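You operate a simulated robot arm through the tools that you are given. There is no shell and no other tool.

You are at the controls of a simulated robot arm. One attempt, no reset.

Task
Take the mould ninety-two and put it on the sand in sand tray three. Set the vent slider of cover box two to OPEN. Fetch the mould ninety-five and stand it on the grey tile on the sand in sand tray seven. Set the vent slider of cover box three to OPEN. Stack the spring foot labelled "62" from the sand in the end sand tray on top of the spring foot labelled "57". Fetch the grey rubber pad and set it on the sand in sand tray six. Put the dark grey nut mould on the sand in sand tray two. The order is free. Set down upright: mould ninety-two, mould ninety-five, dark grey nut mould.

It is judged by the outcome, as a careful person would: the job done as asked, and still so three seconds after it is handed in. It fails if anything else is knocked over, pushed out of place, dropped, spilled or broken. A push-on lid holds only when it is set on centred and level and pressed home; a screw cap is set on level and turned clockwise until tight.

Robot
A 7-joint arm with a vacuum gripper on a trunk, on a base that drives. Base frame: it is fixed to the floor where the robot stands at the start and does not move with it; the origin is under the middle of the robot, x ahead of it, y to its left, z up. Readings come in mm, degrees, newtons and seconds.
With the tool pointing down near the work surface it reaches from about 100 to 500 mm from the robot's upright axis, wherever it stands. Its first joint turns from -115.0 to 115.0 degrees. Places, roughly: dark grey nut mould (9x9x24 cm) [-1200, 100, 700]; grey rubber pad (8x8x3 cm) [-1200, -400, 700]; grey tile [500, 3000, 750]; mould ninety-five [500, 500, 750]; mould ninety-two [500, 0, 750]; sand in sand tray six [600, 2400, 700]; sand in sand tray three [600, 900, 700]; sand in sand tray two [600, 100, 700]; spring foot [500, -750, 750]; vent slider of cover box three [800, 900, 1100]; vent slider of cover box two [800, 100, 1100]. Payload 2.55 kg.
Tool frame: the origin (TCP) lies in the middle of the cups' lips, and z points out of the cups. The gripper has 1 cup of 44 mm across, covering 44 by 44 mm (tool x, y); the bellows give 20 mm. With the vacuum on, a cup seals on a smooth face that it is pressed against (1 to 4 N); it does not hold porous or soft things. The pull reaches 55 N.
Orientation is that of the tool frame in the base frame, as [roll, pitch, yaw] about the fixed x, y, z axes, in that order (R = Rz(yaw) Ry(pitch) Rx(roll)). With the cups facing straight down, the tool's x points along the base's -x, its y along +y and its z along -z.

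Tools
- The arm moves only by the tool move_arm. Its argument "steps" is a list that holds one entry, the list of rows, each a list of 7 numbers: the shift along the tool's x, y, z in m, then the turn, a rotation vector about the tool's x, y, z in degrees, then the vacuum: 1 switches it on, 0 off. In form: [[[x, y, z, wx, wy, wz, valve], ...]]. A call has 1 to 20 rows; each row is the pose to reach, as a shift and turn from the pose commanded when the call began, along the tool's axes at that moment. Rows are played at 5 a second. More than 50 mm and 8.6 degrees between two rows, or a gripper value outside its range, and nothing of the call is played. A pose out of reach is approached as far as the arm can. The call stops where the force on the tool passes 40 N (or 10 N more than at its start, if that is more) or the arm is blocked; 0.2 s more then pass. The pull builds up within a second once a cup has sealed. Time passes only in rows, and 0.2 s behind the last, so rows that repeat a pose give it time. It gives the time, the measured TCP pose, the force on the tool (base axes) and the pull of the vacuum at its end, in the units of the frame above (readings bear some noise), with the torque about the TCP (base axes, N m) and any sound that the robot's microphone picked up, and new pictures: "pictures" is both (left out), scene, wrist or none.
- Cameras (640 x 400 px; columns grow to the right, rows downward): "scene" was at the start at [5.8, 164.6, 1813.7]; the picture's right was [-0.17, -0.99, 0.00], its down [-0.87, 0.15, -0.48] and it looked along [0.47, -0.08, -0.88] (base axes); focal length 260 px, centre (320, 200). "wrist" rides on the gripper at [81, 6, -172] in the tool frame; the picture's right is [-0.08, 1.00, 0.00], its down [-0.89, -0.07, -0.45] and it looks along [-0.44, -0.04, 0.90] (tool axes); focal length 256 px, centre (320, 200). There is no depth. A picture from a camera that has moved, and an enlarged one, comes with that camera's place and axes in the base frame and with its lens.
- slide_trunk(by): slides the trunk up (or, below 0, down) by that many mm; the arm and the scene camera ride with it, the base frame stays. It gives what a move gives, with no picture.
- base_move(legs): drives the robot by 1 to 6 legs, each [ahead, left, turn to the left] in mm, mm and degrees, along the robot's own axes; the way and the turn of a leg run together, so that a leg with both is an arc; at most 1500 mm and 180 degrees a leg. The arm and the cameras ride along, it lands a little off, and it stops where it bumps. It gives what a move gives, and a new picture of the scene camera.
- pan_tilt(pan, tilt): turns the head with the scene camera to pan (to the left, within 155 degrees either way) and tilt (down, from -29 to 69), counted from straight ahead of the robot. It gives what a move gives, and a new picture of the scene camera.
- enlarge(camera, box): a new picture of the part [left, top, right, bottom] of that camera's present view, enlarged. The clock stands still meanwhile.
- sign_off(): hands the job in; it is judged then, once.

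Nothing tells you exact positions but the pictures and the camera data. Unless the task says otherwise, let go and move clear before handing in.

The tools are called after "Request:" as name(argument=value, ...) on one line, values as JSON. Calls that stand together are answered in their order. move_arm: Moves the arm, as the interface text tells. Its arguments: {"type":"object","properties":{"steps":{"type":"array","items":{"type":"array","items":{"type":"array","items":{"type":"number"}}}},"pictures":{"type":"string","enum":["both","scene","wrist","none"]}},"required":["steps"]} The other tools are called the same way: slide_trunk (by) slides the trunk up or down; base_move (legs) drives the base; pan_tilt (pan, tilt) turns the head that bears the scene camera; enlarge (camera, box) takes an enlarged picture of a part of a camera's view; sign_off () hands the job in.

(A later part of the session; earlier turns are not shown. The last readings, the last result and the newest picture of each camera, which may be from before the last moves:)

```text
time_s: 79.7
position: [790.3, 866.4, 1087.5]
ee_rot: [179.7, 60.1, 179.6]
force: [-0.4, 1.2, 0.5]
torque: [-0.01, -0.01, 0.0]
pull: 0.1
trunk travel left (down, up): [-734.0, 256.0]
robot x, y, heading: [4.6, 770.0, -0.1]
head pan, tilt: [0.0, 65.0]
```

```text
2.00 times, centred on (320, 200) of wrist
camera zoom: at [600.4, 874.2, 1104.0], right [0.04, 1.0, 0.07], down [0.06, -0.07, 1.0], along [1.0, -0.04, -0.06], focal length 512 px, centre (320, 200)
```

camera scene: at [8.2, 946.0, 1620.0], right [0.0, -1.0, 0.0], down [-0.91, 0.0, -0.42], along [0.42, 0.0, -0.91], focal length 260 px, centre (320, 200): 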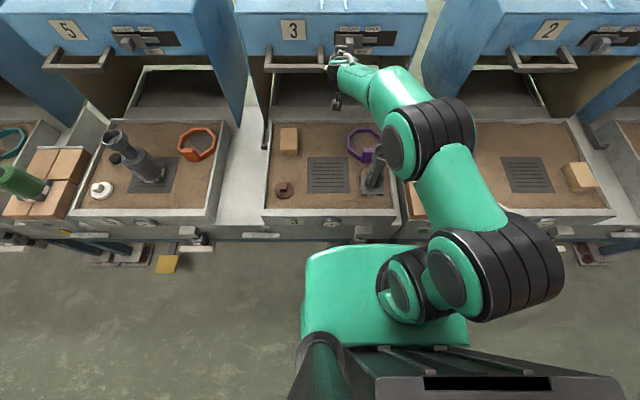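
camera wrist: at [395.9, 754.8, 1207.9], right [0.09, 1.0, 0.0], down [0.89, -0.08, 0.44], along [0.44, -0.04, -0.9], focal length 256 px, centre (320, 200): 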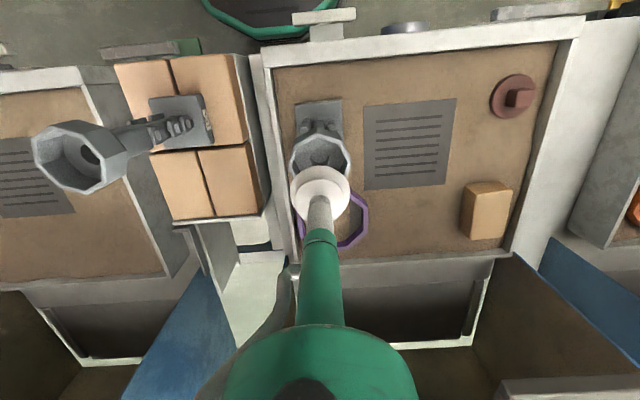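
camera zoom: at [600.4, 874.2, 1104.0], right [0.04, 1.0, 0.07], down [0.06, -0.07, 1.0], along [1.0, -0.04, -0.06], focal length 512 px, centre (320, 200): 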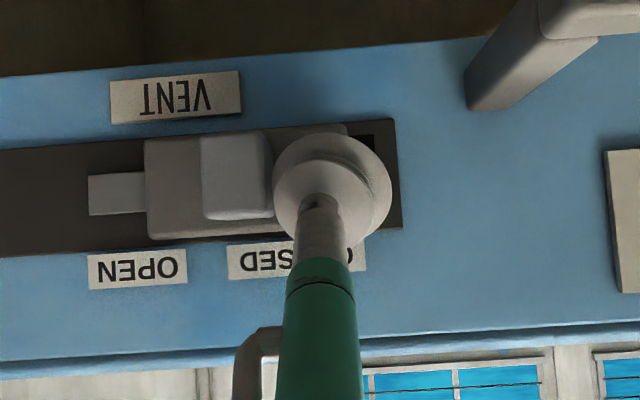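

The slider is moving with about 1 N. I'll keep pushing.

Request:
move_arm(steps=[[[0, -0.006, 0, 0, 0, 0, 0], [0, -0.012, 0, 0, 0, 0, 0], [0, -0.018, 0, 0, 0, 0, 0], [0, -0.024, 0, 0, 0, 0, 0], [0, -0.03, 0, 0, 0, 0, 0], [0, -0.036, 0, 0, 0, 0, 0], [0, -0.042, 0, 0, 0, 0, 0]]], pictures="none")

Request:
enlarge(camera="wrist", box=[160, 100, 480, 300])

```text
time_s: 81.3
position: [788.9, 823.6, 1087.8]
ee_rot: [179.7, 60.0, 179.7]
force: [-1.1, 1.8, -0.7]
torque: [0.03, 0.03, -0.01]
pull: 0.1
trunk travel left (down, up): [-734.0, 256.0]
robot x, y, heading: [4.6, 769.8, -0.1]
head pan, tilt: [0.0, 65.0]
```

```text
2.00 times, centred on (320, 200) of wrist
camera zoom: at [599.5, 831.3, 1103.6], right [0.04, 1.0, 0.07], down [0.06, -0.07, 1.0], along [1.0, -0.04, -0.06], focal length 512 px, centre (320, 200)
```

zoom: 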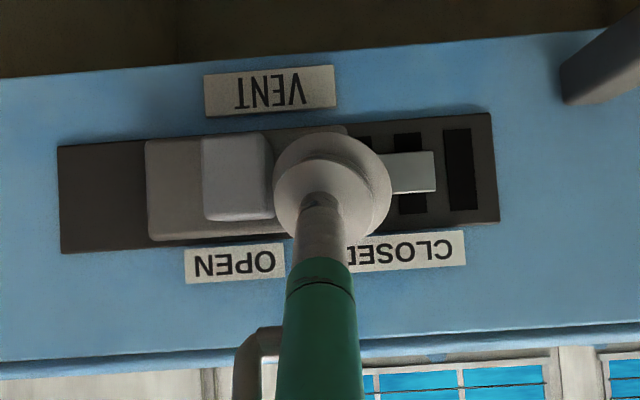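

The vent slots are showing and the knob is nearly under OPEN. I'll push on gently until it meets its end stop.

Request:
move_arm(steps=[[[0, -0.004, 0, 0, 0, 0, 0], [0, -0.008, 0, 0, 0, 0, 0], [0, -0.012, 0, 0, 0, 0, 0], [0, -0.016, 0, 0, 0, 0, 0], [0, -0.016, 0, 0, 0, 0, 0]]], pictures="none")

Request:
enlarge(camera="wrist", box=[160, 100, 480, 300])

```text
time_s: 82.5
position: [789.4, 814.3, 1087.0]
ee_rot: [179.8, 60.0, 179.9]
force: [-1.1, 14.6, -1.6]
torque: [0.03, -0.03, -0.03]
pull: 0.1
trunk travel left (down, up): [-734.0, 256.0]
robot x, y, heading: [3.4, 770.4, -0.0]
head pan, tilt: [0.0, 65.0]
```

```text
2.00 times, centred on (320, 200) of wrist
camera zoom: at [599.8, 820.0, 1103.2], right [0.04, 1.0, 0.07], down [0.06, -0.07, 1.0], along [1.0, -0.03, -0.06], focal length 512 px, centre (320, 200)
```

zoom: 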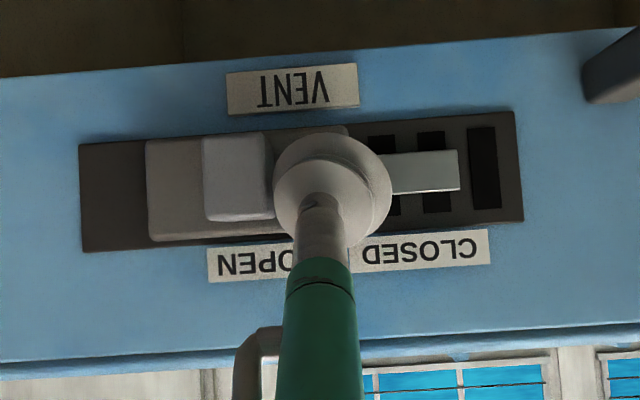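

The force rose to 14.6 N: the slider is against its OPEN end stop. I'll back the cup off to the left and withdraw.

Request:
move_arm(steps=[[[0, 0.01, 0, 0, 0, 0, 0], [0, 0.025, 0, 0, 0, 0, 0], [0.012, 0.028, -0.02, 0, 0, 0, 0], [0.024, 0.028, -0.04, 0, 0, 0, 0], [0.036, 0.028, -0.06, 0, 0, 0, 0], [0.036, 0.028, -0.09, 0, 0, 0, 0]]], pictures="none")

Request:
base_move(legs=[[-160, 0, 0]])

Request:
enlarge(camera="wrist", box=[160, 100, 480, 300])

```text
time_s: 83.9
position: [710.0, 838.3, 1096.4]
ee_rot: [179.6, 59.8, 179.5]
force: [0.2, 0.0, 0.4]
torque: [-0.01, 0.03, -0.04]
pull: 0.1
out of reach, approached as far as the arm can: row 6
trunk travel left (down, up): [-734.0, 256.0]
robot x, y, heading: [5.8, 771.8, 0.1]
head pan, tilt: [0.0, 65.0]
```

```text
time_s: 85.3
position: [548.3, 836.4, 1098.3]
ee_rot: [179.7, 59.9, 179.5]
force: [-0.4, -0.2, 0.2]
torque: [0.03, 0.01, -0.01]
pull: 0.1
trunk travel left (down, up): [-734.0, 256.0]
robot x, y, heading: [-155.9, 772.5, -0.5]
head pan, tilt: [0.0, 65.0]
camera scene: at [-154.3, 946.3, 1620.0], right [0.0, -1.0, 0.0], down [-0.91, 0.0, -0.42], along [0.42, 0.0, -0.91], focal length 260 px, centre (320, 200)
```

scene: 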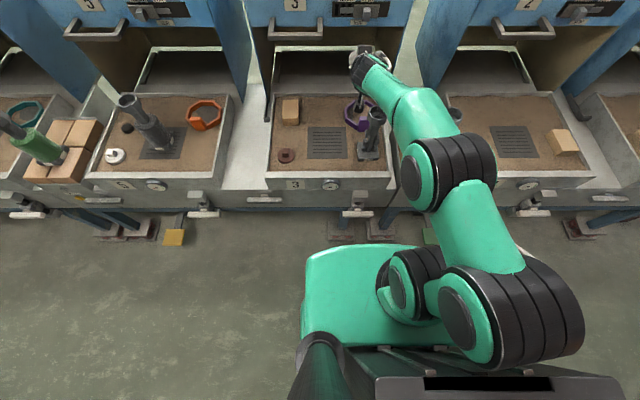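

```text
2.00 times, centred on (320, 200) of wrist
camera zoom: at [359.1, 844.7, 1113.7], right [0.04, 1.0, 0.07], down [0.06, -0.07, 1.0], along [1.0, -0.04, -0.06], focal length 512 px, centre (320, 200)
```

zoom: 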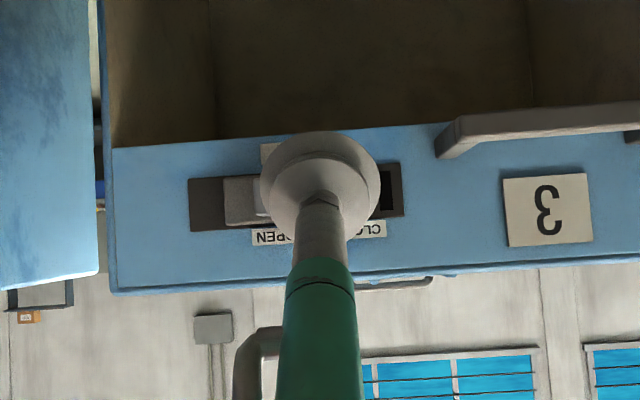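

Box three's vent is set to OPEN. Next, box two: I'll drive right along the lane (tool at z≈1098 clears everything) and look at its knob.

Request:
base_move(legs=[[0, -722, 0.5]])

Request:
enlarge(camera="wrist", box=[160, 100, 480, 300])

Request:
enlarge(camera="scene", box=[220, 0, 420, 100])

```text
time_s: 89.2
position: [548.5, 131.8, 1096.1]
ee_rot: [179.6, 60.1, 179.7]
force: [-0.4, 0.5, -0.4]
torque: [0.01, -0.01, 0.05]
pull: 0.1
trunk travel left (down, up): [-734.0, 256.0]
robot x, y, heading: [-154.3, 57.3, 0.1]
head pan, tilt: [0.0, 65.0]
camera scene: at [-154.5, 235.0, 1620.0], right [0.0, -1.0, 0.0], down [-0.91, 0.0, -0.42], along [0.42, 0.0, -0.91], focal length 260 px, centre (320, 200)
```

scene: 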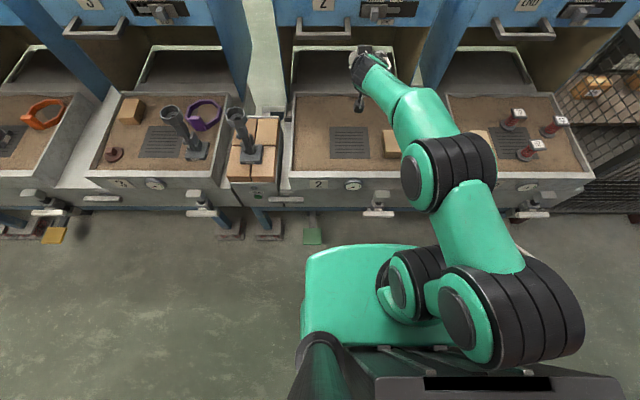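

```text
2.00 times, centred on (320, 200) of wrist
camera zoom: at [359.2, 137.9, 1113.2], right [0.04, 1.0, 0.07], down [0.06, -0.07, 1.0], along [1.0, -0.03, -0.06], focal length 512 px, centre (320, 200)
```

zoom: 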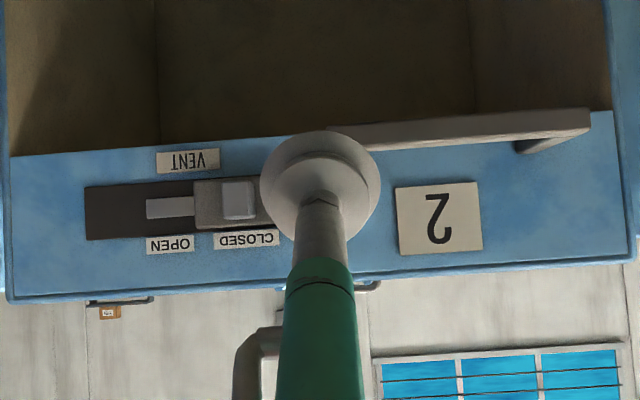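

```text
3.20 times, centred on (320, 50) of scene
camera zoom: at [-154.5, 235.0, 1620.0], right [0.0, -1.0, 0.0], down [-0.91, 0.0, -0.42], along [0.42, 0.0, -0.91], focal length 832 px, centre (320, 680)
```

zoom: 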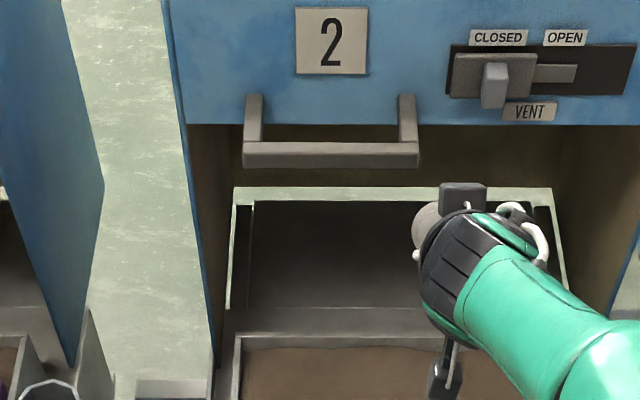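

Box two's knob is at about (780, 54, 1083), the same geometry as box three. I'll drive to put the cup left of it and in front of the face.

Request:
base_move(legs=[[0, -34, 0]])

Request:
base_move(legs=[[174, 0, 0]])

Request:
enlarge(camera="wrist", box=[160, 100, 480, 300])

```text
time_s: 90.1
position: [549.5, 98.1, 1097.2]
ee_rot: [179.5, 60.0, 179.8]
force: [0.6, -0.5, -0.1]
torque: [0.05, -0.01, 0.07]
pull: 0.0
trunk travel left (down, up): [-734.0, 256.0]
robot x, y, heading: [-156.8, 30.2, 0.4]
head pan, tilt: [0.0, 65.0]
camera scene: at [-154.4, 200.3, 1620.2], right [0.0, -1.0, 0.0], down [-0.91, 0.0, -0.42], along [0.42, 0.0, -0.91], focal length 260 px, centre (320, 200)
```

scene: 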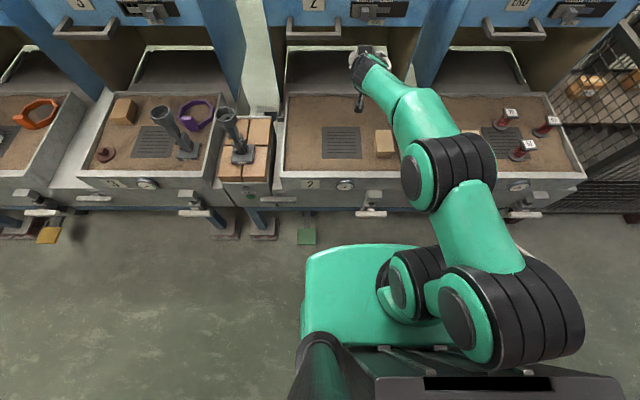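

```text
time_s: 91.5
position: [724.6, 97.2, 1095.8]
ee_rot: [179.6, 59.9, 179.7]
force: [0.6, -1.5, -0.7]
torque: [0.0, 0.01, 0.0]
pull: 0.1
trunk travel left (down, up): [-734.0, 256.0]
robot x, y, heading: [18.0, 27.3, -0.0]
head pan, tilt: [0.0, 65.0]
camera scene: at [22.6, 202.9, 1620.0], right [0.0, -1.0, 0.0], down [-0.91, 0.0, -0.42], along [0.42, 0.0, -0.91], focal length 260 px, centre (320, 200)
```

scene: 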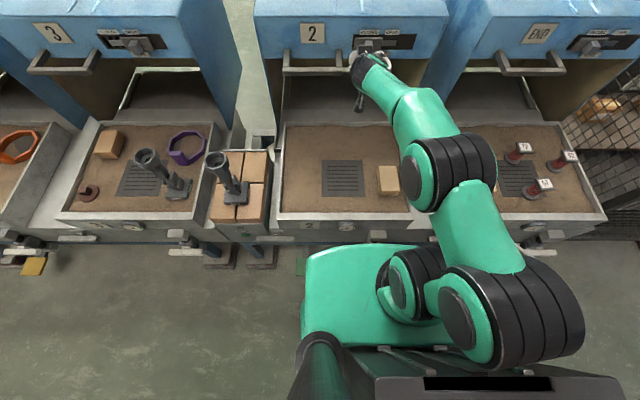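

```text
2.00 times, centred on (320, 200) of wrist
camera zoom: at [535.6, 104.1, 1112.8], right [0.04, 1.0, 0.07], down [0.06, -0.07, 1.0], along [1.0, -0.04, -0.06], focal length 512 px, centre (320, 200)
```

zoom: 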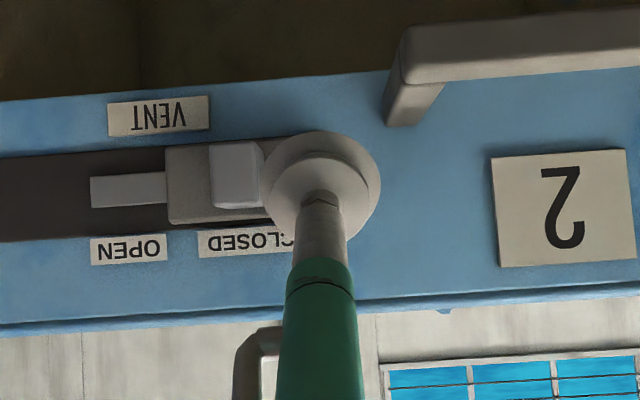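

Request:
move_arm(steps=[[[-0.006, 0.001, 0.015, 0, 0, 0, 0], [-0.012, 0.002, 0.03, 0, 0, 0, 0], [-0.018, 0.002, 0.045, 0, 0, 0, 0], [-0.0217, 0.002, 0.054, 0, 0, 0, 0], [-0.0247, 0.002, 0.061, 0, 0, 0, 0], [-0.0247, 0.002, 0.061, 0, 0, 0, 0]]], pictures="none")

Request:
enlarge(camera="wrist", box=[160, 100, 480, 300])

```text
time_s: 93.0
position: [788.6, 99.0, 1087.9]
ee_rot: [179.7, 60.1, 179.8]
force: [0.1, -0.3, 0.0]
torque: [-0.01, -0.01, 0.0]
pull: 0.0
trunk travel left (down, up): [-734.0, 256.0]
robot x, y, heading: [19.2, 25.3, 0.2]
head pan, tilt: [0.0, 65.0]
```

```text
2.00 times, centred on (320, 200) of wrist
camera zoom: at [599.8, 106.3, 1104.6], right [0.04, 1.0, 0.07], down [0.06, -0.07, 1.0], along [1.0, -0.04, -0.06], focal length 512 px, centre (320, 200)
```

zoom: 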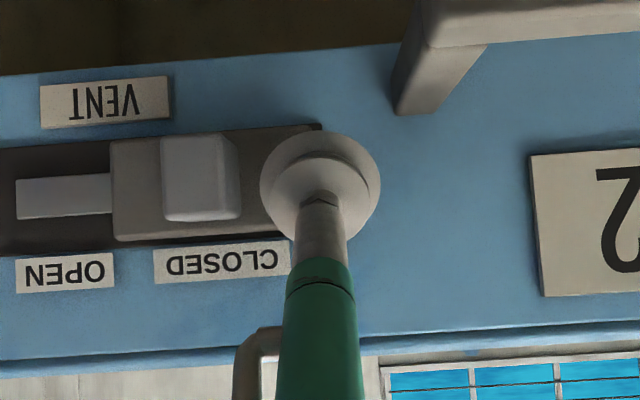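

Same picture as with box three. Now pushing right by about 80 mm until the stop.

Request:
move_arm(steps=[[[0, -0.006, 0, 0, 0, 0, 0], [0, -0.012, 0, 0, 0, 0, 0], [0, -0.018, 0, 0, 0, 0, 0], [0, -0.024, 0, 0, 0, 0, 0], [0, -0.03, 0, 0, 0, 0, 0], [0, -0.036, 0, 0, 0, 0, 0], [0, -0.042, 0, 0, 0, 0, 0], [0, -0.048, 0, 0, 0, 0, 0], [0, -0.054, 0, 0, 0, 0, 0], [0, -0.06, 0, 0, 0, 0, 0], [0, -0.066, 0, 0, 0, 0, 0], [0, -0.072, 0, 0, 0, 0, 0]]], pictures="none")

Request:
move_arm(steps=[[[0, -0.004, 0, 0, 0, 0, 0], [0, -0.008, 0, 0, 0, 0, 0], [0, -0.012, 0, 0, 0, 0, 0], [0, -0.016, 0, 0, 0, 0, 0], [0, -0.02, 0, 0, 0, 0, 0], [0, -0.02, 0, 0, 0, 0, 0]]], pictures="none")

Request:
enlarge(camera="wrist", box=[160, 100, 480, 300])

```text
time_s: 95.5
position: [788.3, 27.2, 1086.7]
ee_rot: [179.7, 59.9, 179.7]
force: [0.0, 1.2, 0.3]
torque: [-0.02, -0.03, 0.0]
pull: 0.0
trunk travel left (down, up): [-734.0, 256.0]
robot x, y, heading: [19.4, 25.4, 0.1]
head pan, tilt: [0.0, 65.0]
```

```text
time_s: 97.0
position: [788.5, 13.8, 1086.4]
ee_rot: [-180.0, 59.9, -179.7]
force: [-1.1, 17.4, -1.7]
torque: [0.03, -0.02, 0.0]
pull: 0.0
trunk travel left (down, up): [-734.0, 256.0]
robot x, y, heading: [20.4, 25.6, 0.1]
head pan, tilt: [0.0, 65.0]
```

```text
2.00 times, centred on (320, 200) of wrist
camera zoom: at [599.3, 19.5, 1104.0], right [0.04, 1.0, 0.07], down [0.06, -0.07, 1.0], along [1.0, -0.03, -0.06], focal length 512 px, centre (320, 200)
```

zoom: 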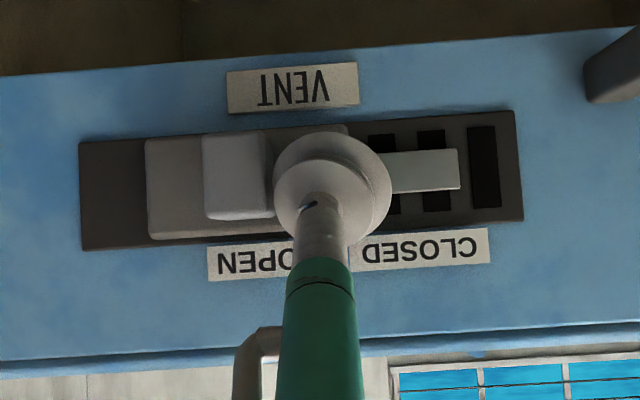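

Box two is at its OPEN stop too. Backing the cup off, then the base, then turning the tool back to pointing down.

Request:
move_arm(steps=[[[0, 0.01, 0, 0, 0, 0, 0], [0, 0.025, 0, 0, 0, 0, 0], [0.012, 0.028, -0.02, 0, 0, 0, 0], [0.024, 0.028, -0.04, 0, 0, 0, 0], [0.03, 0.028, -0.055, 0, 0, 0, 0]]], pictures="none")

Request:
base_move(legs=[[-175, 0, 0]])

Request:
move_arm(steps=[[[0.014, 0, -0.0005, 0, 4, 0, 0], [0.028, 0, -0.002, 0, 8, 0, 0], [0.0416, 0, -0.0044, 0, 12, 0, 0], [0.055, 0, -0.0077, 0, 16, 0, 0], [0.0684, 0, -0.012, 0, 20, 0, 0]]], pictures="none")

Request:
move_arm(steps=[[[0.014, 0, -0.0005, 0, 4, 0, 0], [0.028, 0, -0.002, 0, 8, 0, 0], [0.0416, 0, -0.0044, 0, 12, 0, 0], [0.055, 0, -0.0077, 0, 16, 0, 0], [0.0684, 0, -0.012, 0, 20, 0, 0]]], pictures="none")

Request:
move_arm(steps=[[[0.014, 0, -0.0005, 0, 4, 0, 0], [0.028, 0, -0.002, 0, 8, 0, 0], [0.0416, 0, -0.0044, 0, 12, 0, 0], [0.055, 0, -0.0077, 0, 16, 0, 0], [0.0684, 0, -0.012, 0, 20, 0, 0]]], pictures="both")

```text
time_s: 98.2
position: [726.2, 35.6, 1087.8]
ee_rot: [179.6, 59.9, 179.7]
force: [-0.1, 0.9, -0.3]
torque: [0.0, 0.0, -0.01]
pull: 0.0
trunk travel left (down, up): [-734.0, 256.0]
robot x, y, heading: [17.4, 27.5, 0.1]
head pan, tilt: [0.0, 65.0]
```

```text
time_s: 99.6
position: [552.4, 36.5, 1088.4]
ee_rot: [179.9, 60.0, 179.8]
force: [0.0, -0.4, 0.6]
torque: [0.0, 0.02, 0.01]
pull: 0.0
trunk travel left (down, up): [-734.0, 256.0]
robot x, y, heading: [-153.3, 25.6, 0.1]
head pan, tilt: [0.0, 65.0]
camera scene: at [-153.0, 202.7, 1620.0], right [0.0, -1.0, 0.0], down [-0.91, 0.0, -0.42], along [0.42, 0.0, -0.91], focal length 260 px, centre (320, 200)
```

scene: 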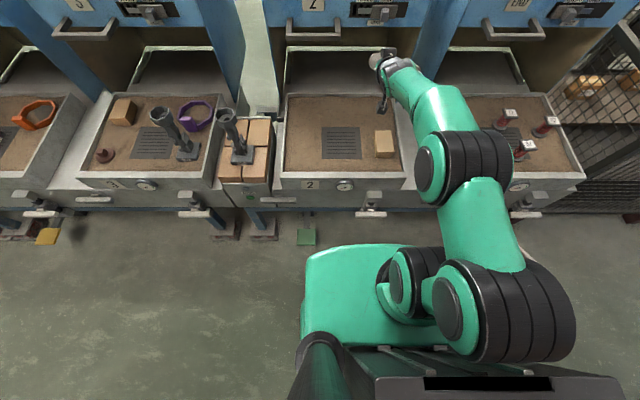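

```text
time_s: 100.8
position: [510.1, 36.7, 1034.3]
ee_rot: [179.8, 39.8, 179.9]
force: [0.4, 0.2, 0.8]
torque: [0.0, 0.01, 0.02]
pull: 0.2
trunk travel left (down, up): [-734.0, 256.0]
robot x, y, heading: [-150.8, 25.9, -0.1]
head pan, tilt: [0.0, 65.0]
```

```text
time_s: 102.0
position: [449.3, 36.2, 999.0]
ee_rot: [179.8, 19.9, -180.0]
force: [0.0, -0.3, 0.2]
torque: [0.01, 0.0, 0.01]
pull: 0.1
trunk travel left (down, up): [-734.0, 256.0]
robot x, y, heading: [-153.4, 27.3, 0.0]
head pan, tilt: [0.0, 65.0]
```

```text
time_s: 103.2
position: [380.8, 36.6, 987.8]
ee_rot: [179.8, -0.1, 179.9]
force: [0.5, -0.3, 0.0]
torque: [0.01, 0.05, 0.0]
pull: 0.0
trunk travel left (down, up): [-734.0, 256.0]
robot x, y, heading: [-156.5, 25.2, 0.2]
head pan, tilt: [0.0, 65.0]
camera scene: at [-150.4, 202.7, 1620.0], right [0.0, -1.0, 0.0], down [-0.91, 0.0, -0.42], along [0.42, 0.0, -0.91], focal length 260 px, centre (320, 200)
camera wrist: at [301.6, 42.5, 1160.3], right [0.08, 1.0, 0.0], down [0.89, -0.07, 0.44], along [0.44, -0.03, -0.9], focal length 256 px, centre (320, 200)
```

scene: 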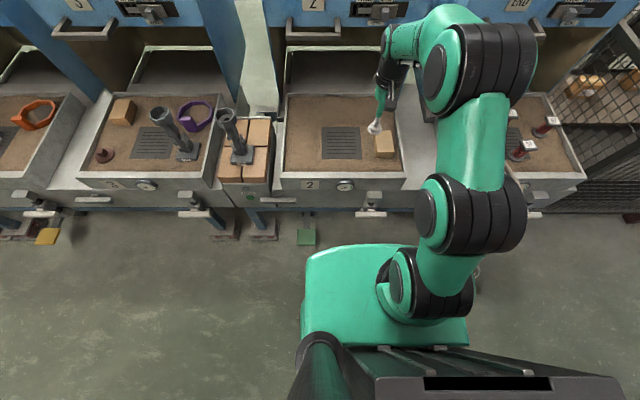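
wrist: 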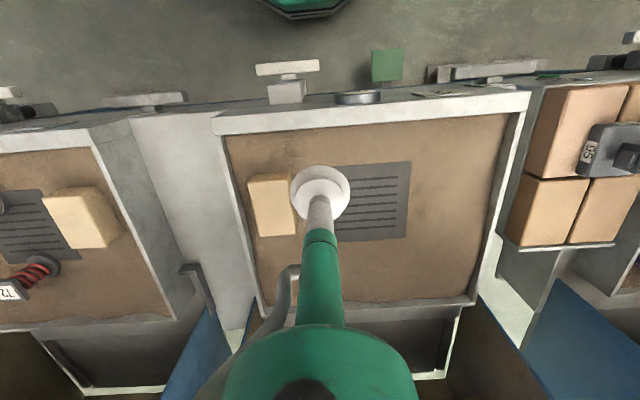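

Both vents are done and the tool points down again. Next come the spring feet: 57 near (465, -606), 62 near (584, -748), 72 near (625, -588). I'll drive right to face the end tray.

Request:
base_move(legs=[[0, -650, 0]])

Request:
enlarge(camera="scene", box=[200, 60, 520, 260])

Request:
pan_tilt(pan=-45, tilt=50)

```text
time_s: 106.8
position: [384.3, -610.5, 988.3]
ee_rot: [179.8, 0.0, -179.6]
force: [1.0, 0.0, -0.4]
torque: [0.03, 0.01, 0.0]
pull: 0.1
trunk travel left (down, up): [-734.0, 256.0]
robot x, y, heading: [-152.2, -619.4, 0.6]
head pan, tilt: [0.0, 65.0]
camera scene: at [-149.7, -447.0, 1620.0], right [0.01, -1.0, 0.0], down [-0.91, -0.01, -0.42], along [0.42, 0.0, -0.91], focal length 260 px, centre (320, 200)
```

scene: 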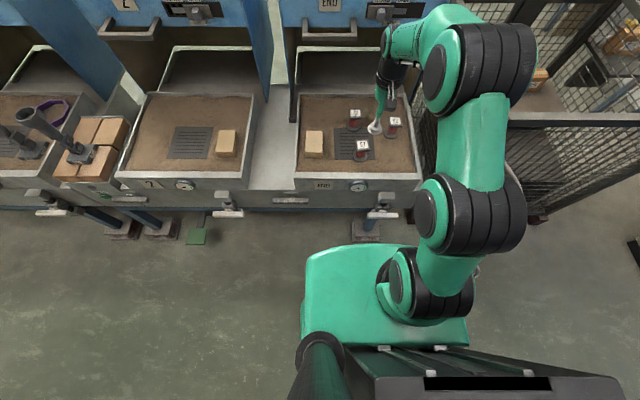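

```text
2.00 times, centred on (360, 160) of scene
camera zoom: at [-149.7, -447.0, 1620.0], right [0.01, -1.0, 0.0], down [-0.91, -0.01, -0.42], along [0.42, 0.0, -0.91], focal length 520 px, centre (240, 280)
```

zoom: 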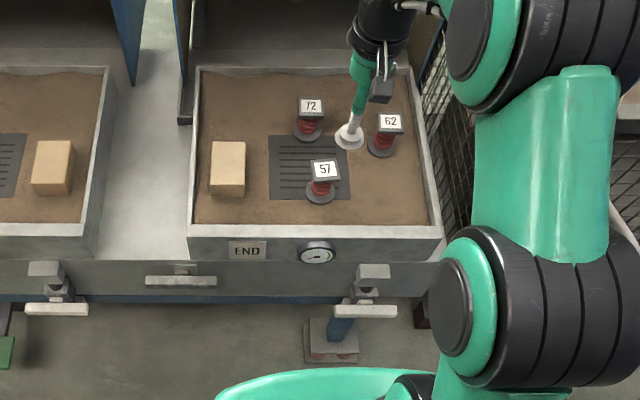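

```text
time_s: 108.0
position: [384.6, -609.6, 988.7]
ee_rot: [179.8, -0.1, -179.7]
force: [-0.1, 0.0, -0.5]
torque: [-0.02, -0.04, 0.0]
pull: 0.1
trunk travel left (down, up): [-734.0, 256.0]
robot x, y, heading: [-149.8, -621.9, 0.1]
head pan, tilt: [-45.0, 50.0]
camera scene: at [-155.5, -500.7, 1638.1], right [-0.7, -0.71, 0.0], down [-0.55, 0.54, -0.64], along [0.46, -0.45, -0.77], focal length 260 px, centre (320, 200)
```

scene: 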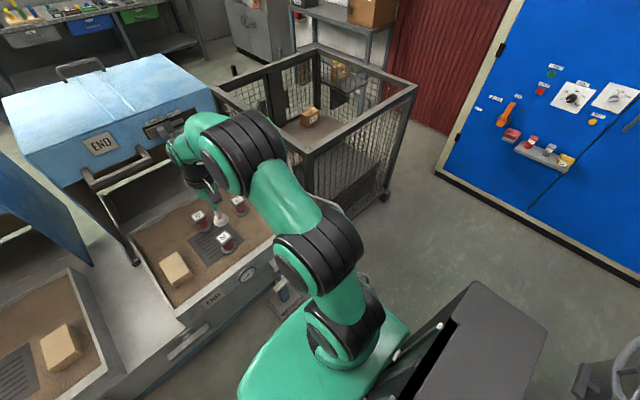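

Spring foot 57 is at about (470, -612), 62 at (578, -751). One table foot stands at y -645..-819, so I'll stand at about (45, -555) to keep clear of it.

Request:
base_move(legs=[[0, 66, 0], [195, 0, 0]])

Request:
pan_tilt(pan=-10, tilt=62)

```text
time_s: 110.3
position: [576.3, -542.7, 987.8]
ee_rot: [179.9, 0.0, -179.6]
force: [0.3, -0.5, 0.5]
torque: [0.02, -0.02, -0.02]
pull: 0.0
trunk travel left (down, up): [-734.0, 256.0]
robot x, y, heading: [44.3, -556.1, 0.2]
head pan, tilt: [-45.0, 50.0]
stopped in leg 2: the robot was blocked; the commanded pose is now the measured one
camera scene: at [36.9, -432.0, 1638.1], right [-0.7, -0.71, 0.0], down [-0.54, 0.54, -0.64], along [0.46, -0.45, -0.77], focal length 260 px, centre (320, 200)
```

scene: 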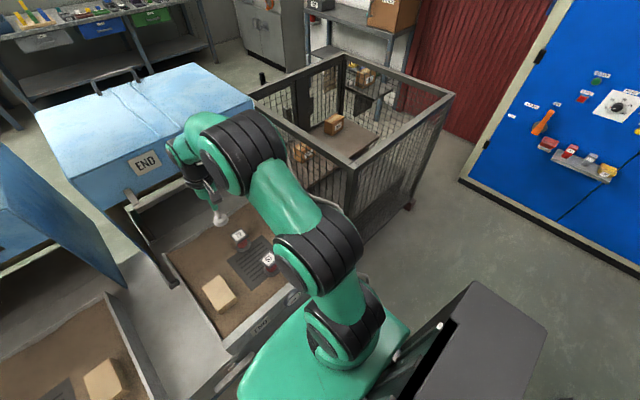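

```text
time_s: 111.3
position: [576.3, -542.1, 986.9]
ee_rot: [179.7, -0.1, -179.8]
force: [0.3, -0.1, -0.3]
torque: [0.01, -0.02, -0.03]
pull: 0.1
trunk travel left (down, up): [-734.0, 256.0]
robot x, y, heading: [44.6, -555.1, 0.5]
head pan, tilt: [-10.0, 62.0]
camera scene: at [46.8, -388.9, 1623.3], right [-0.17, -0.99, 0.0], down [-0.87, 0.15, -0.47], along [0.46, -0.08, -0.88], focal length 260 px, centre (320, 200)
```

scene: 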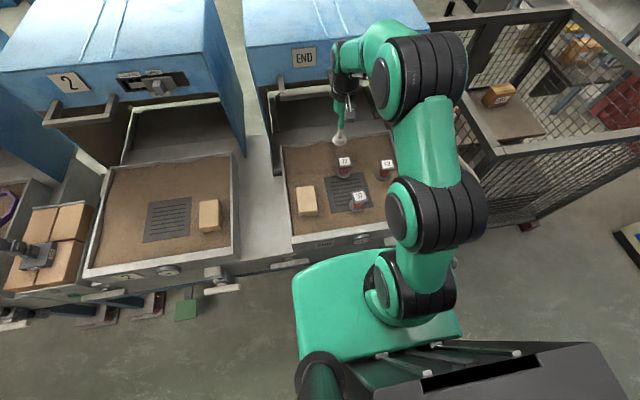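

It touched at x≈44, so I'll back off 8 mm, lower the trunk 120 mm and bring the cup over spring foot 62.

Request:
base_move(legs=[[-8, 0, 0]])

Request:
slide_trunk(by=-120)

Request:
move_arm(steps=[[[0, -0.035, 0, 0, 0, 0, 0], [0, -0.07, 0, 0, 0, 0, 0], [0, -0.105, 0, 0, 0, 0, 0], [0, -0.14, 0, 0, 0, 0, 0], [0, -0.175, 0, 0, 0, 0, 0], [0, -0.205, 0, 0, 0, 0, 0], [0, -0.205, 0, 0, 0, 0, 0]]], pictures="both")

```text
time_s: 112.1
position: [569.4, -542.1, 987.3]
ee_rot: [179.8, -0.2, -179.8]
force: [-0.4, 0.2, 1.1]
torque: [-0.02, -0.02, 0.01]
pull: 0.0
trunk travel left (down, up): [-734.0, 256.0]
robot x, y, heading: [33.9, -554.8, 0.2]
head pan, tilt: [-10.0, 62.0]
camera scene: at [38.8, -388.8, 1623.2], right [-0.17, -0.99, 0.0], down [-0.87, 0.15, -0.47], along [0.46, -0.08, -0.88], focal length 260 px, centre (320, 200)
```

scene: 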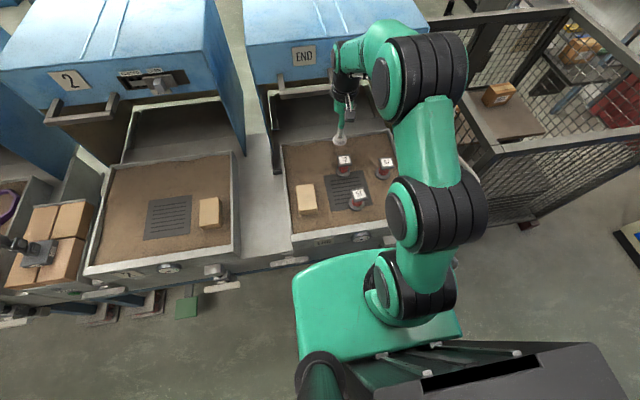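

```text
time_s: 113.6
position: [569.0, -541.7, 867.1]
ee_rot: [179.8, -0.1, -179.9]
force: [0.1, 0.8, 0.4]
torque: [-0.01, 0.02, 0.03]
pull: 0.0
trunk travel left (down, up): [-614.0, 376.0]
robot x, y, heading: [34.8, -557.1, 0.2]
head pan, tilt: [-10.0, 62.0]
```

```text
time_s: 115.2
position: [563.6, -741.9, 858.1]
ee_rot: [179.8, -0.1, -179.7]
force: [0.2, 0.2, 0.5]
torque: [0.03, 0.0, 0.01]
pull: 0.0
out of reach, approached as far as the arm can: row 5, 6, 7
trunk travel left (down, up): [-614.0, 376.0]
robot x, y, heading: [34.9, -554.1, 0.1]
head pan, tilt: [-10.0, 62.0]
camera scene: at [39.0, -388.7, 1503.2], right [-0.17, -0.99, 0.0], down [-0.87, 0.15, -0.47], along [0.46, -0.08, -0.88], focal length 260 px, centre (320, 200)
camera wrist: at [482.3, -736.8, 1031.9], right [0.07, 1.0, 0.0], down [0.89, -0.07, 0.44], along [0.44, -0.03, -0.9], focal length 256 px, centre (320, 200)
```

scene: 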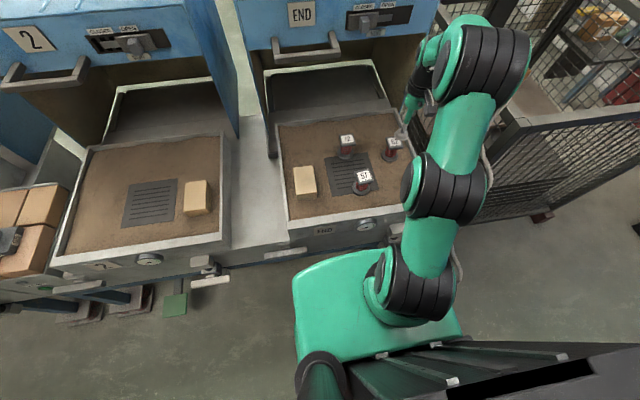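
wrist: 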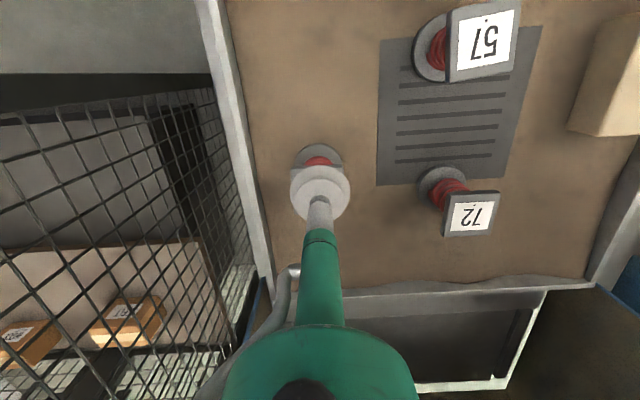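

Foot 62 is just beyond reach when it lies to the robot's right. I'll bring the arm back to straight ahead, then reposition the robot further right so 62 is directly in front.

Request:
move_arm(steps=[[[0, 0.03, -0.02, 0, 0, 0, 0], [0, 0.06, -0.04, 0, 0, 0, 0], [0, 0.095, -0.06, 0, 0, 0, 0], [0, 0.13, -0.06, 0, 0, 0, 0], [0, 0.165, -0.06, 0, 0, 0, 0], [0, 0.2, -0.06, 0, 0, 0, 0]]], pictures="none")

Request:
base_move(legs=[[-30, 0, 0], [0, -205, 0]])

```text
time_s: 116.6
position: [549.0, -552.7, 901.2]
ee_rot: [179.7, 0.0, -179.8]
force: [-0.4, -0.9, 0.3]
torque: [0.01, 0.01, 0.01]
pull: 0.1
out of reach, approached as far as the arm can: row 1, 2, 3, 4, 5, 6
trunk travel left (down, up): [-614.0, 376.0]
robot x, y, heading: [35.6, -553.2, 0.2]
head pan, tilt: [-10.0, 62.0]
```

```text
time_s: 118.6
position: [522.6, -761.2, 900.0]
ee_rot: [179.8, 0.1, -179.8]
force: [0.2, -0.8, 0.1]
torque: [0.04, 0.01, 0.01]
pull: 0.1
trunk travel left (down, up): [-614.0, 376.0]
robot x, y, heading: [7.4, -761.5, 0.2]
head pan, tilt: [-10.0, 62.0]
camera scene: at [10.2, -597.3, 1503.4], right [-0.17, -0.99, 0.0], down [-0.87, 0.15, -0.47], along [0.46, -0.08, -0.88], focal length 260 px, centre (320, 200)
```

scene: 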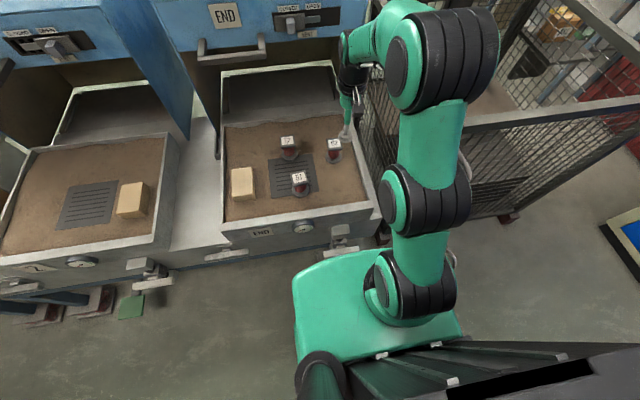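

Going lower relative to the trunk gives more reach, so I'll raise the trunk 150 mm and then lower the arm forward over foot 62.

Request:
slide_trunk(by=150)

Request:
move_arm(steps=[[[0, 0, 0.04, 0, 0, 0, 0], [0, 0.002, 0.08, 0, 0, 0, 0], [-0.01, 0.004, 0.12, 0, 0, 0, 0], [-0.025, 0.006, 0.15, 0, 0, 0, 0], [-0.04, 0.008, 0.18, 0, 0, 0, 0], [-0.05, 0.01, 0.2, 0, 0, 0, 0], [-0.05, 0.01, 0.2, 0, 0, 0, 0]]], pictures="both")

Request:
enlarge(camera="wrist", box=[240, 100, 400, 230])

```text
time_s: 120.4
position: [522.1, -760.7, 1050.7]
ee_rot: [179.8, 0.0, -179.8]
force: [0.3, -0.6, -0.4]
torque: [0.02, 0.0, 0.02]
pull: 0.0
trunk travel left (down, up): [-764.0, 226.0]
robot x, y, heading: [0.2, -762.9, 0.1]
head pan, tilt: [-10.0, 62.0]
```

```text
time_s: 122.0
position: [569.9, -749.7, 850.4]
ee_rot: [179.8, 0.0, -179.8]
force: [-0.2, 0.4, -0.7]
torque: [-0.02, 0.0, 0.02]
pull: 0.2
trunk travel left (down, up): [-764.0, 226.0]
robot x, y, heading: [5.6, -762.0, 0.2]
head pan, tilt: [-10.0, 62.0]
camera scene: at [10.0, -596.2, 1653.3], right [-0.17, -0.99, 0.0], down [-0.87, 0.15, -0.47], along [0.46, -0.08, -0.88], focal length 260 px, centre (320, 200)
camera wrist: at [489.8, -743.9, 1022.9], right [0.08, 1.0, 0.0], down [0.89, -0.07, 0.45], along [0.44, -0.03, -0.9], focal length 256 px, centre (320, 200)
```

scene: 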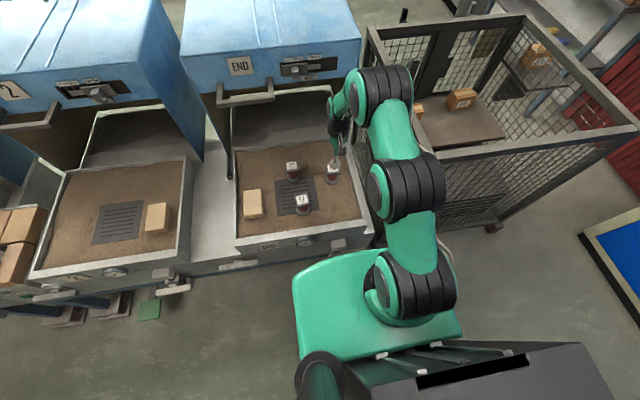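
wrist: 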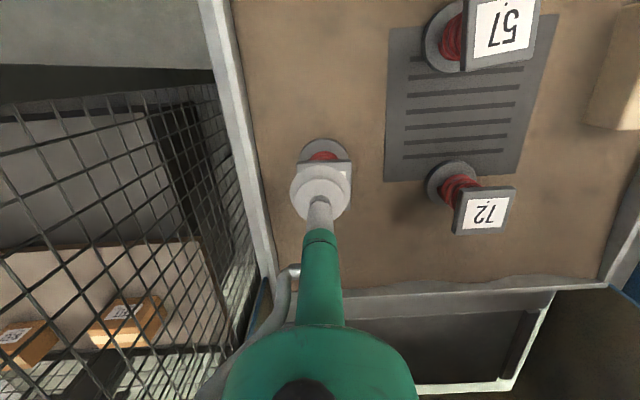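

```text
3.08 times, centred on (320, 165) of wrist
camera zoom: at [489.8, -743.9, 1022.9], right [0.08, 1.0, 0.0], down [0.89, -0.07, 0.45], along [0.44, -0.03, -0.9], focal length 788 px, centre (320, 308)
```

zoom: 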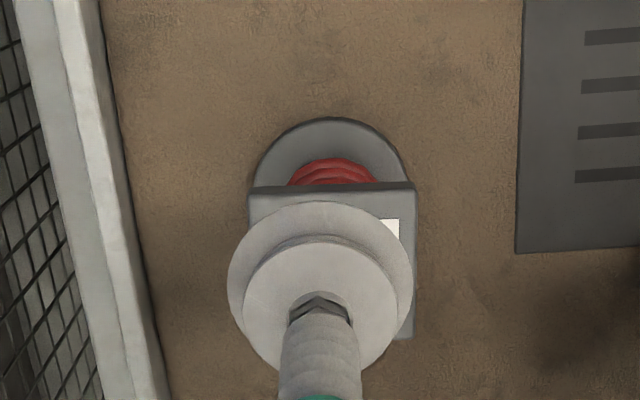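

Plate 62 is about 52 mm square, centred near (590, -747) at z≈795. I'll move 20 mm ahead, a bit lower, and recheck.

Request:
move_arm(steps=[[[-0.01, 0.001, 0, 0, 0, 0, 0], [-0.02, 0.003, 0.01, 0, 0, 0, 0], [-0.02, 0.003, 0.025, 0, 0, 0, 0], [-0.02, 0.003, 0.025, 0, 0, 0, 0]]], pictures="none")

Request:
enlarge(camera="wrist", box=[240, 100, 400, 230])

Request:
enlarge(camera="scene", box=[310, 130, 370, 200])

```text
time_s: 123.0
position: [591.8, -746.9, 825.6]
ee_rot: [179.8, 0.0, -179.9]
force: [-0.1, 0.6, -0.3]
torque: [0.01, 0.01, 0.01]
pull: 0.1
trunk travel left (down, up): [-764.0, 226.0]
robot x, y, heading: [7.8, -761.4, 0.3]
head pan, tilt: [-10.0, 62.0]
```

```text
3.08 times, centred on (320, 165) of wrist
camera zoom: at [510.4, -740.3, 998.4], right [0.08, 1.0, 0.0], down [0.89, -0.07, 0.45], along [0.44, -0.03, -0.9], focal length 788 px, centre (320, 308)
```

zoom: 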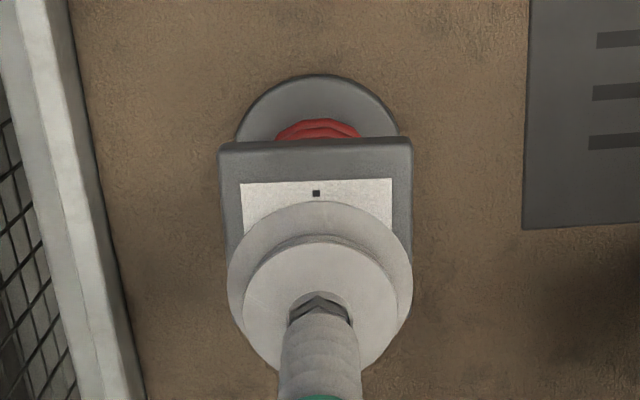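

```text
5.71 times, centred on (340, 165) of scene
camera zoom: at [10.2, -596.1, 1653.2], right [-0.17, -0.99, 0.0], down [-0.87, 0.15, -0.47], along [0.46, -0.08, -0.88], focal length 1486 px, centre (206, 400)
```

zoom: 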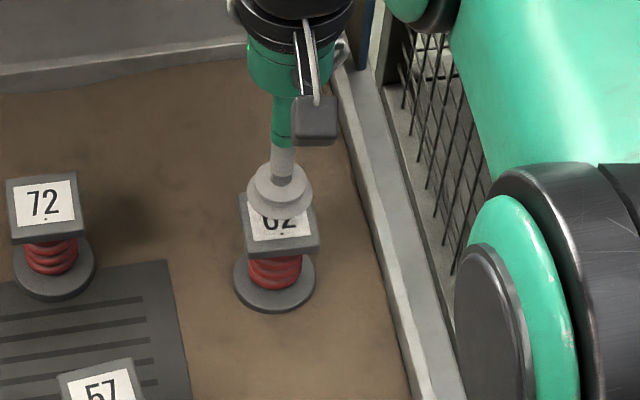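

The cup is nearly centred; shifting 2.5 mm ahead and lowering with the vacuum on.

Request:
move_arm(steps=[[[-0.0025, -0.0005, 0.004, 0, 0, 0, 1], [-0.0025, -0.0005, 0.009, 0, 0, 0, 1], [-0.0025, -0.0005, 0.014, 0, 0, 0, 1], [-0.0025, -0.0005, 0.018, 0, 0, 0, 1], [-0.0025, -0.0005, 0.022, 0, 0, 0, 1], [-0.0025, -0.0005, 0.024, 0, 0, 0, 1], [-0.0025, -0.0005, 0.024, 0, 0, 0, 1]]], pictures="none")

```text
time_s: 124.6
position: [593.0, -746.7, 801.1]
ee_rot: [179.9, 0.0, -179.8]
force: [-0.6, 0.4, -0.2]
torque: [0.0, -0.01, 0.01]
pull: 54.4
trunk travel left (down, up): [-764.0, 226.0]
robot x, y, heading: [1.7, -761.9, 0.1]
head pan, tilt: [-10.0, 62.0]
```

Foot 62 is held (pull 54 N). Lifting it straight up.

Request:
move_arm(steps=[[[0, 0, -0.005, 0, 0, 0, 1], [0, 0, -0.015, 0, 0, 0, 1], [0, 0, -0.035, 0, 0, 0, 1], [0, 0, -0.06, 0, 0, 0, 1], [0, 0, -0.09, 0, 0, 0, 1], [0, 0, -0.12, 0, 0, 0, 1], [0, 0, -0.12, 0, 0, 0, 1]]], pictures="both")

```text
time_s: 126.2
position: [593.1, -747.9, 921.2]
ee_rot: [179.8, -0.1, -179.8]
force: [0.1, 0.2, -3.2]
torque: [0.02, -0.01, 0.01]
pull: 54.8
trunk travel left (down, up): [-764.0, 226.0]
robot x, y, heading: [2.4, -760.9, 0.2]
head pan, tilt: [-10.0, 62.0]
camera scene: at [10.9, -596.1, 1653.2], right [-0.17, -0.99, 0.0], down [-0.87, 0.15, -0.47], along [0.46, -0.08, -0.88], focal length 260 px, centre (320, 200)
camera wrist: at [512.6, -741.8, 1094.0], right [0.08, 1.0, 0.0], down [0.89, -0.07, 0.44], along [0.44, -0.03, -0.9], focal length 256 px, centre (320, 200)
```

scene: 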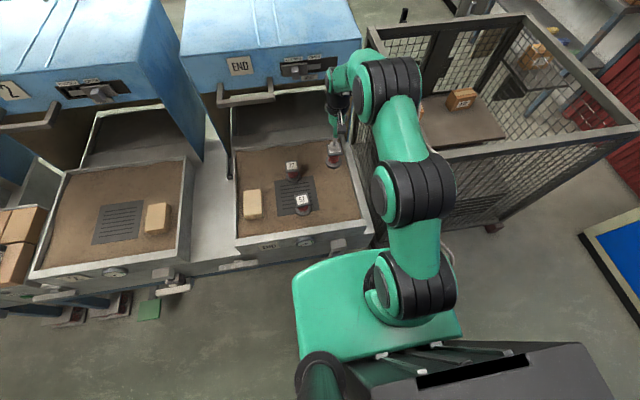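
wrist: 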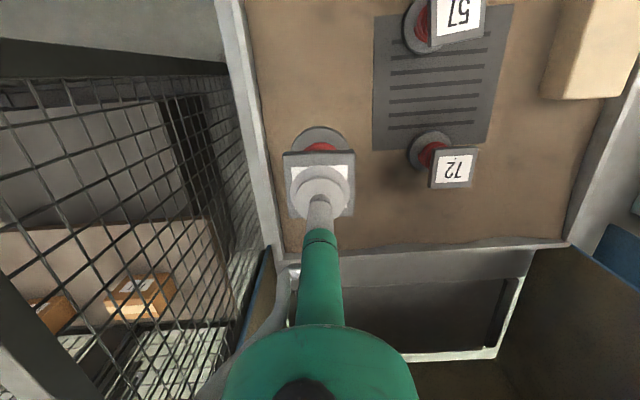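

Foot 62 is lifted. I'll zoom in on 57's plate from both cameras to locate it.

Request:
enlarge(camera="scene", box=[270, 170, 340, 230])

Request:
enlarge(camera="wrist", box=[390, 0, 510, 80])

```text
6.67 times, centred on (305, 200) of scene
camera zoom: at [10.9, -596.1, 1653.2], right [-0.17, -0.99, 0.0], down [-0.87, 0.15, -0.47], along [0.46, -0.08, -0.88], focal length 1733 px, centre (420, 200)
```

zoom: 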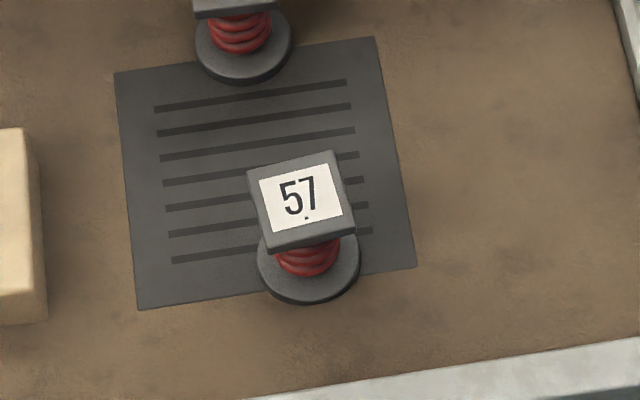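

```text
5.00 times, centred on (450, 40) of wrist
camera zoom: at [512.6, -741.8, 1094.0], right [0.08, 1.0, 0.0], down [0.89, -0.07, 0.44], along [0.44, -0.03, -0.9], focal length 1280 px, centre (-330, 1000)
```

zoom: 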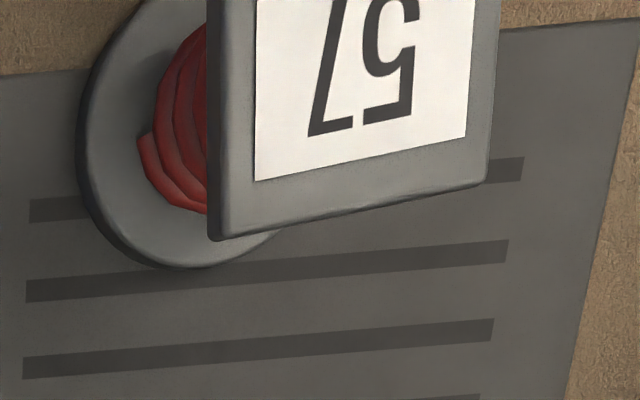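

57's plate centre is at about (470, -607). I'll carry 62 above it, keeping about 30 mm clearance.

Request:
move_arm(steps=[[[0.02, 0.0235, 0, 0, 0, 0, 1], [0.041, 0.047, 0, 0, 0, 0, 1], [0.062, 0.07, 0, 0, 0, 0, 1], [0.082, 0.094, 0, 0, 0, 0, 1], [0.103, 0.1175, 0, 0, 0, 0, 1], [0.1235, 0.141, 0, 0, 0, 0, 1], [0.1235, 0.141, 0.005, 0, 0, 0, 1], [0.1235, 0.141, 0.005, 0, 0, 0, 1]]], pictures="none")

Request:
enlarge(camera="wrist", box=[240, 60, 400, 230])

Request:
enlarge(camera="scene", box=[265, 150, 335, 230])

```text
time_s: 128.0
position: [468.1, -607.8, 917.1]
ee_rot: [180.0, 0.0, -179.8]
force: [0.1, -0.2, -2.9]
torque: [-0.01, -0.05, -0.01]
pull: 55.3
trunk travel left (down, up): [-764.0, 226.0]
robot x, y, heading: [9.7, -760.3, 0.4]
head pan, tilt: [-10.0, 62.0]
```

```text
2.35 times, centred on (320, 145) of wrist
camera zoom: at [388.0, -601.1, 1089.9], right [0.08, 1.0, 0.0], down [0.89, -0.07, 0.45], along [0.44, -0.03, -0.9], focal length 602 px, centre (320, 329)
```

zoom: 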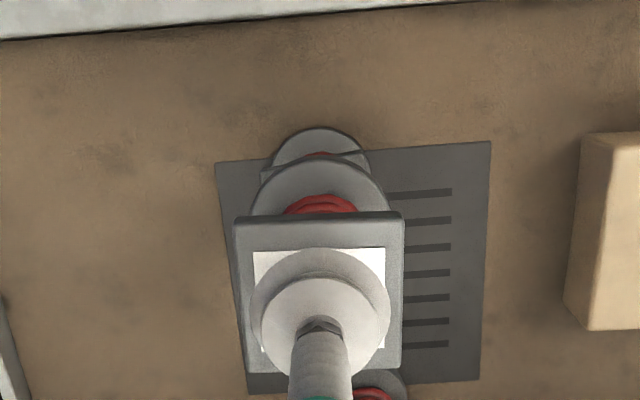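

```text
5.00 times, centred on (300, 190) of scene
camera zoom: at [9.8, -595.8, 1653.2], right [-0.17, -0.99, 0.0], down [-0.87, 0.15, -0.47], along [0.46, -0.08, -0.88], focal length 1300 px, centre (420, 250)
```

zoom: 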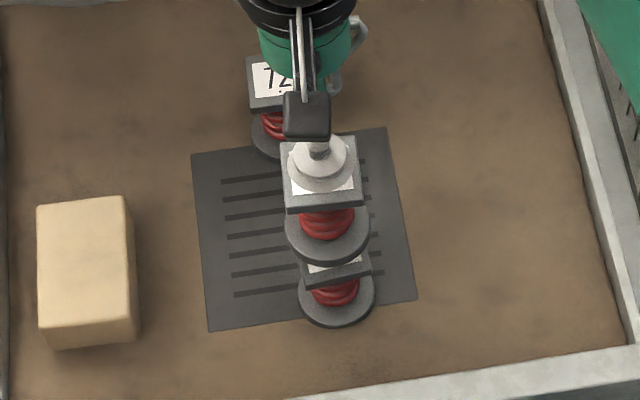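

62 hangs centred above 57 within about 2 mm. I'll correct 2 mm ahead and lower gently.

Request:
move_arm(steps=[[[-0.002, 0.0005, 0.005, 0, 0, 0, 1], [-0.002, 0.0005, 0.012, 0, 0, 0, 1], [-0.002, 0.0005, 0.018, 0, 0, 0, 1], [-0.002, 0.0005, 0.023, 0, 0, 0, 1], [-0.002, 0.0005, 0.026, 0, 0, 0, 1], [-0.002, 0.0005, 0.026, 0, 0, 0, 1]]], pictures="none")

Request:
enlarge(camera="scene", box=[265, 150, 335, 230])

```text
time_s: 129.4
position: [470.9, -606.2, 892.7]
ee_rot: [179.8, 0.0, -179.8]
force: [-0.1, 0.5, -3.1]
torque: [0.01, -0.01, 0.01]
pull: 55.0
trunk travel left (down, up): [-764.0, 226.0]
robot x, y, heading: [4.9, -761.9, -0.0]
head pan, tilt: [-10.0, 62.0]
```

```text
5.00 times, centred on (300, 190) of scene
camera zoom: at [10.1, -596.1, 1653.2], right [-0.17, -0.99, 0.0], down [-0.87, 0.15, -0.47], along [0.46, -0.08, -0.88], focal length 1300 px, centre (420, 250)
```

zoom: 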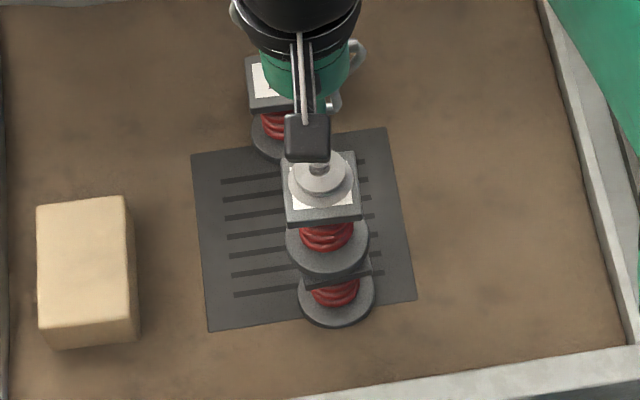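

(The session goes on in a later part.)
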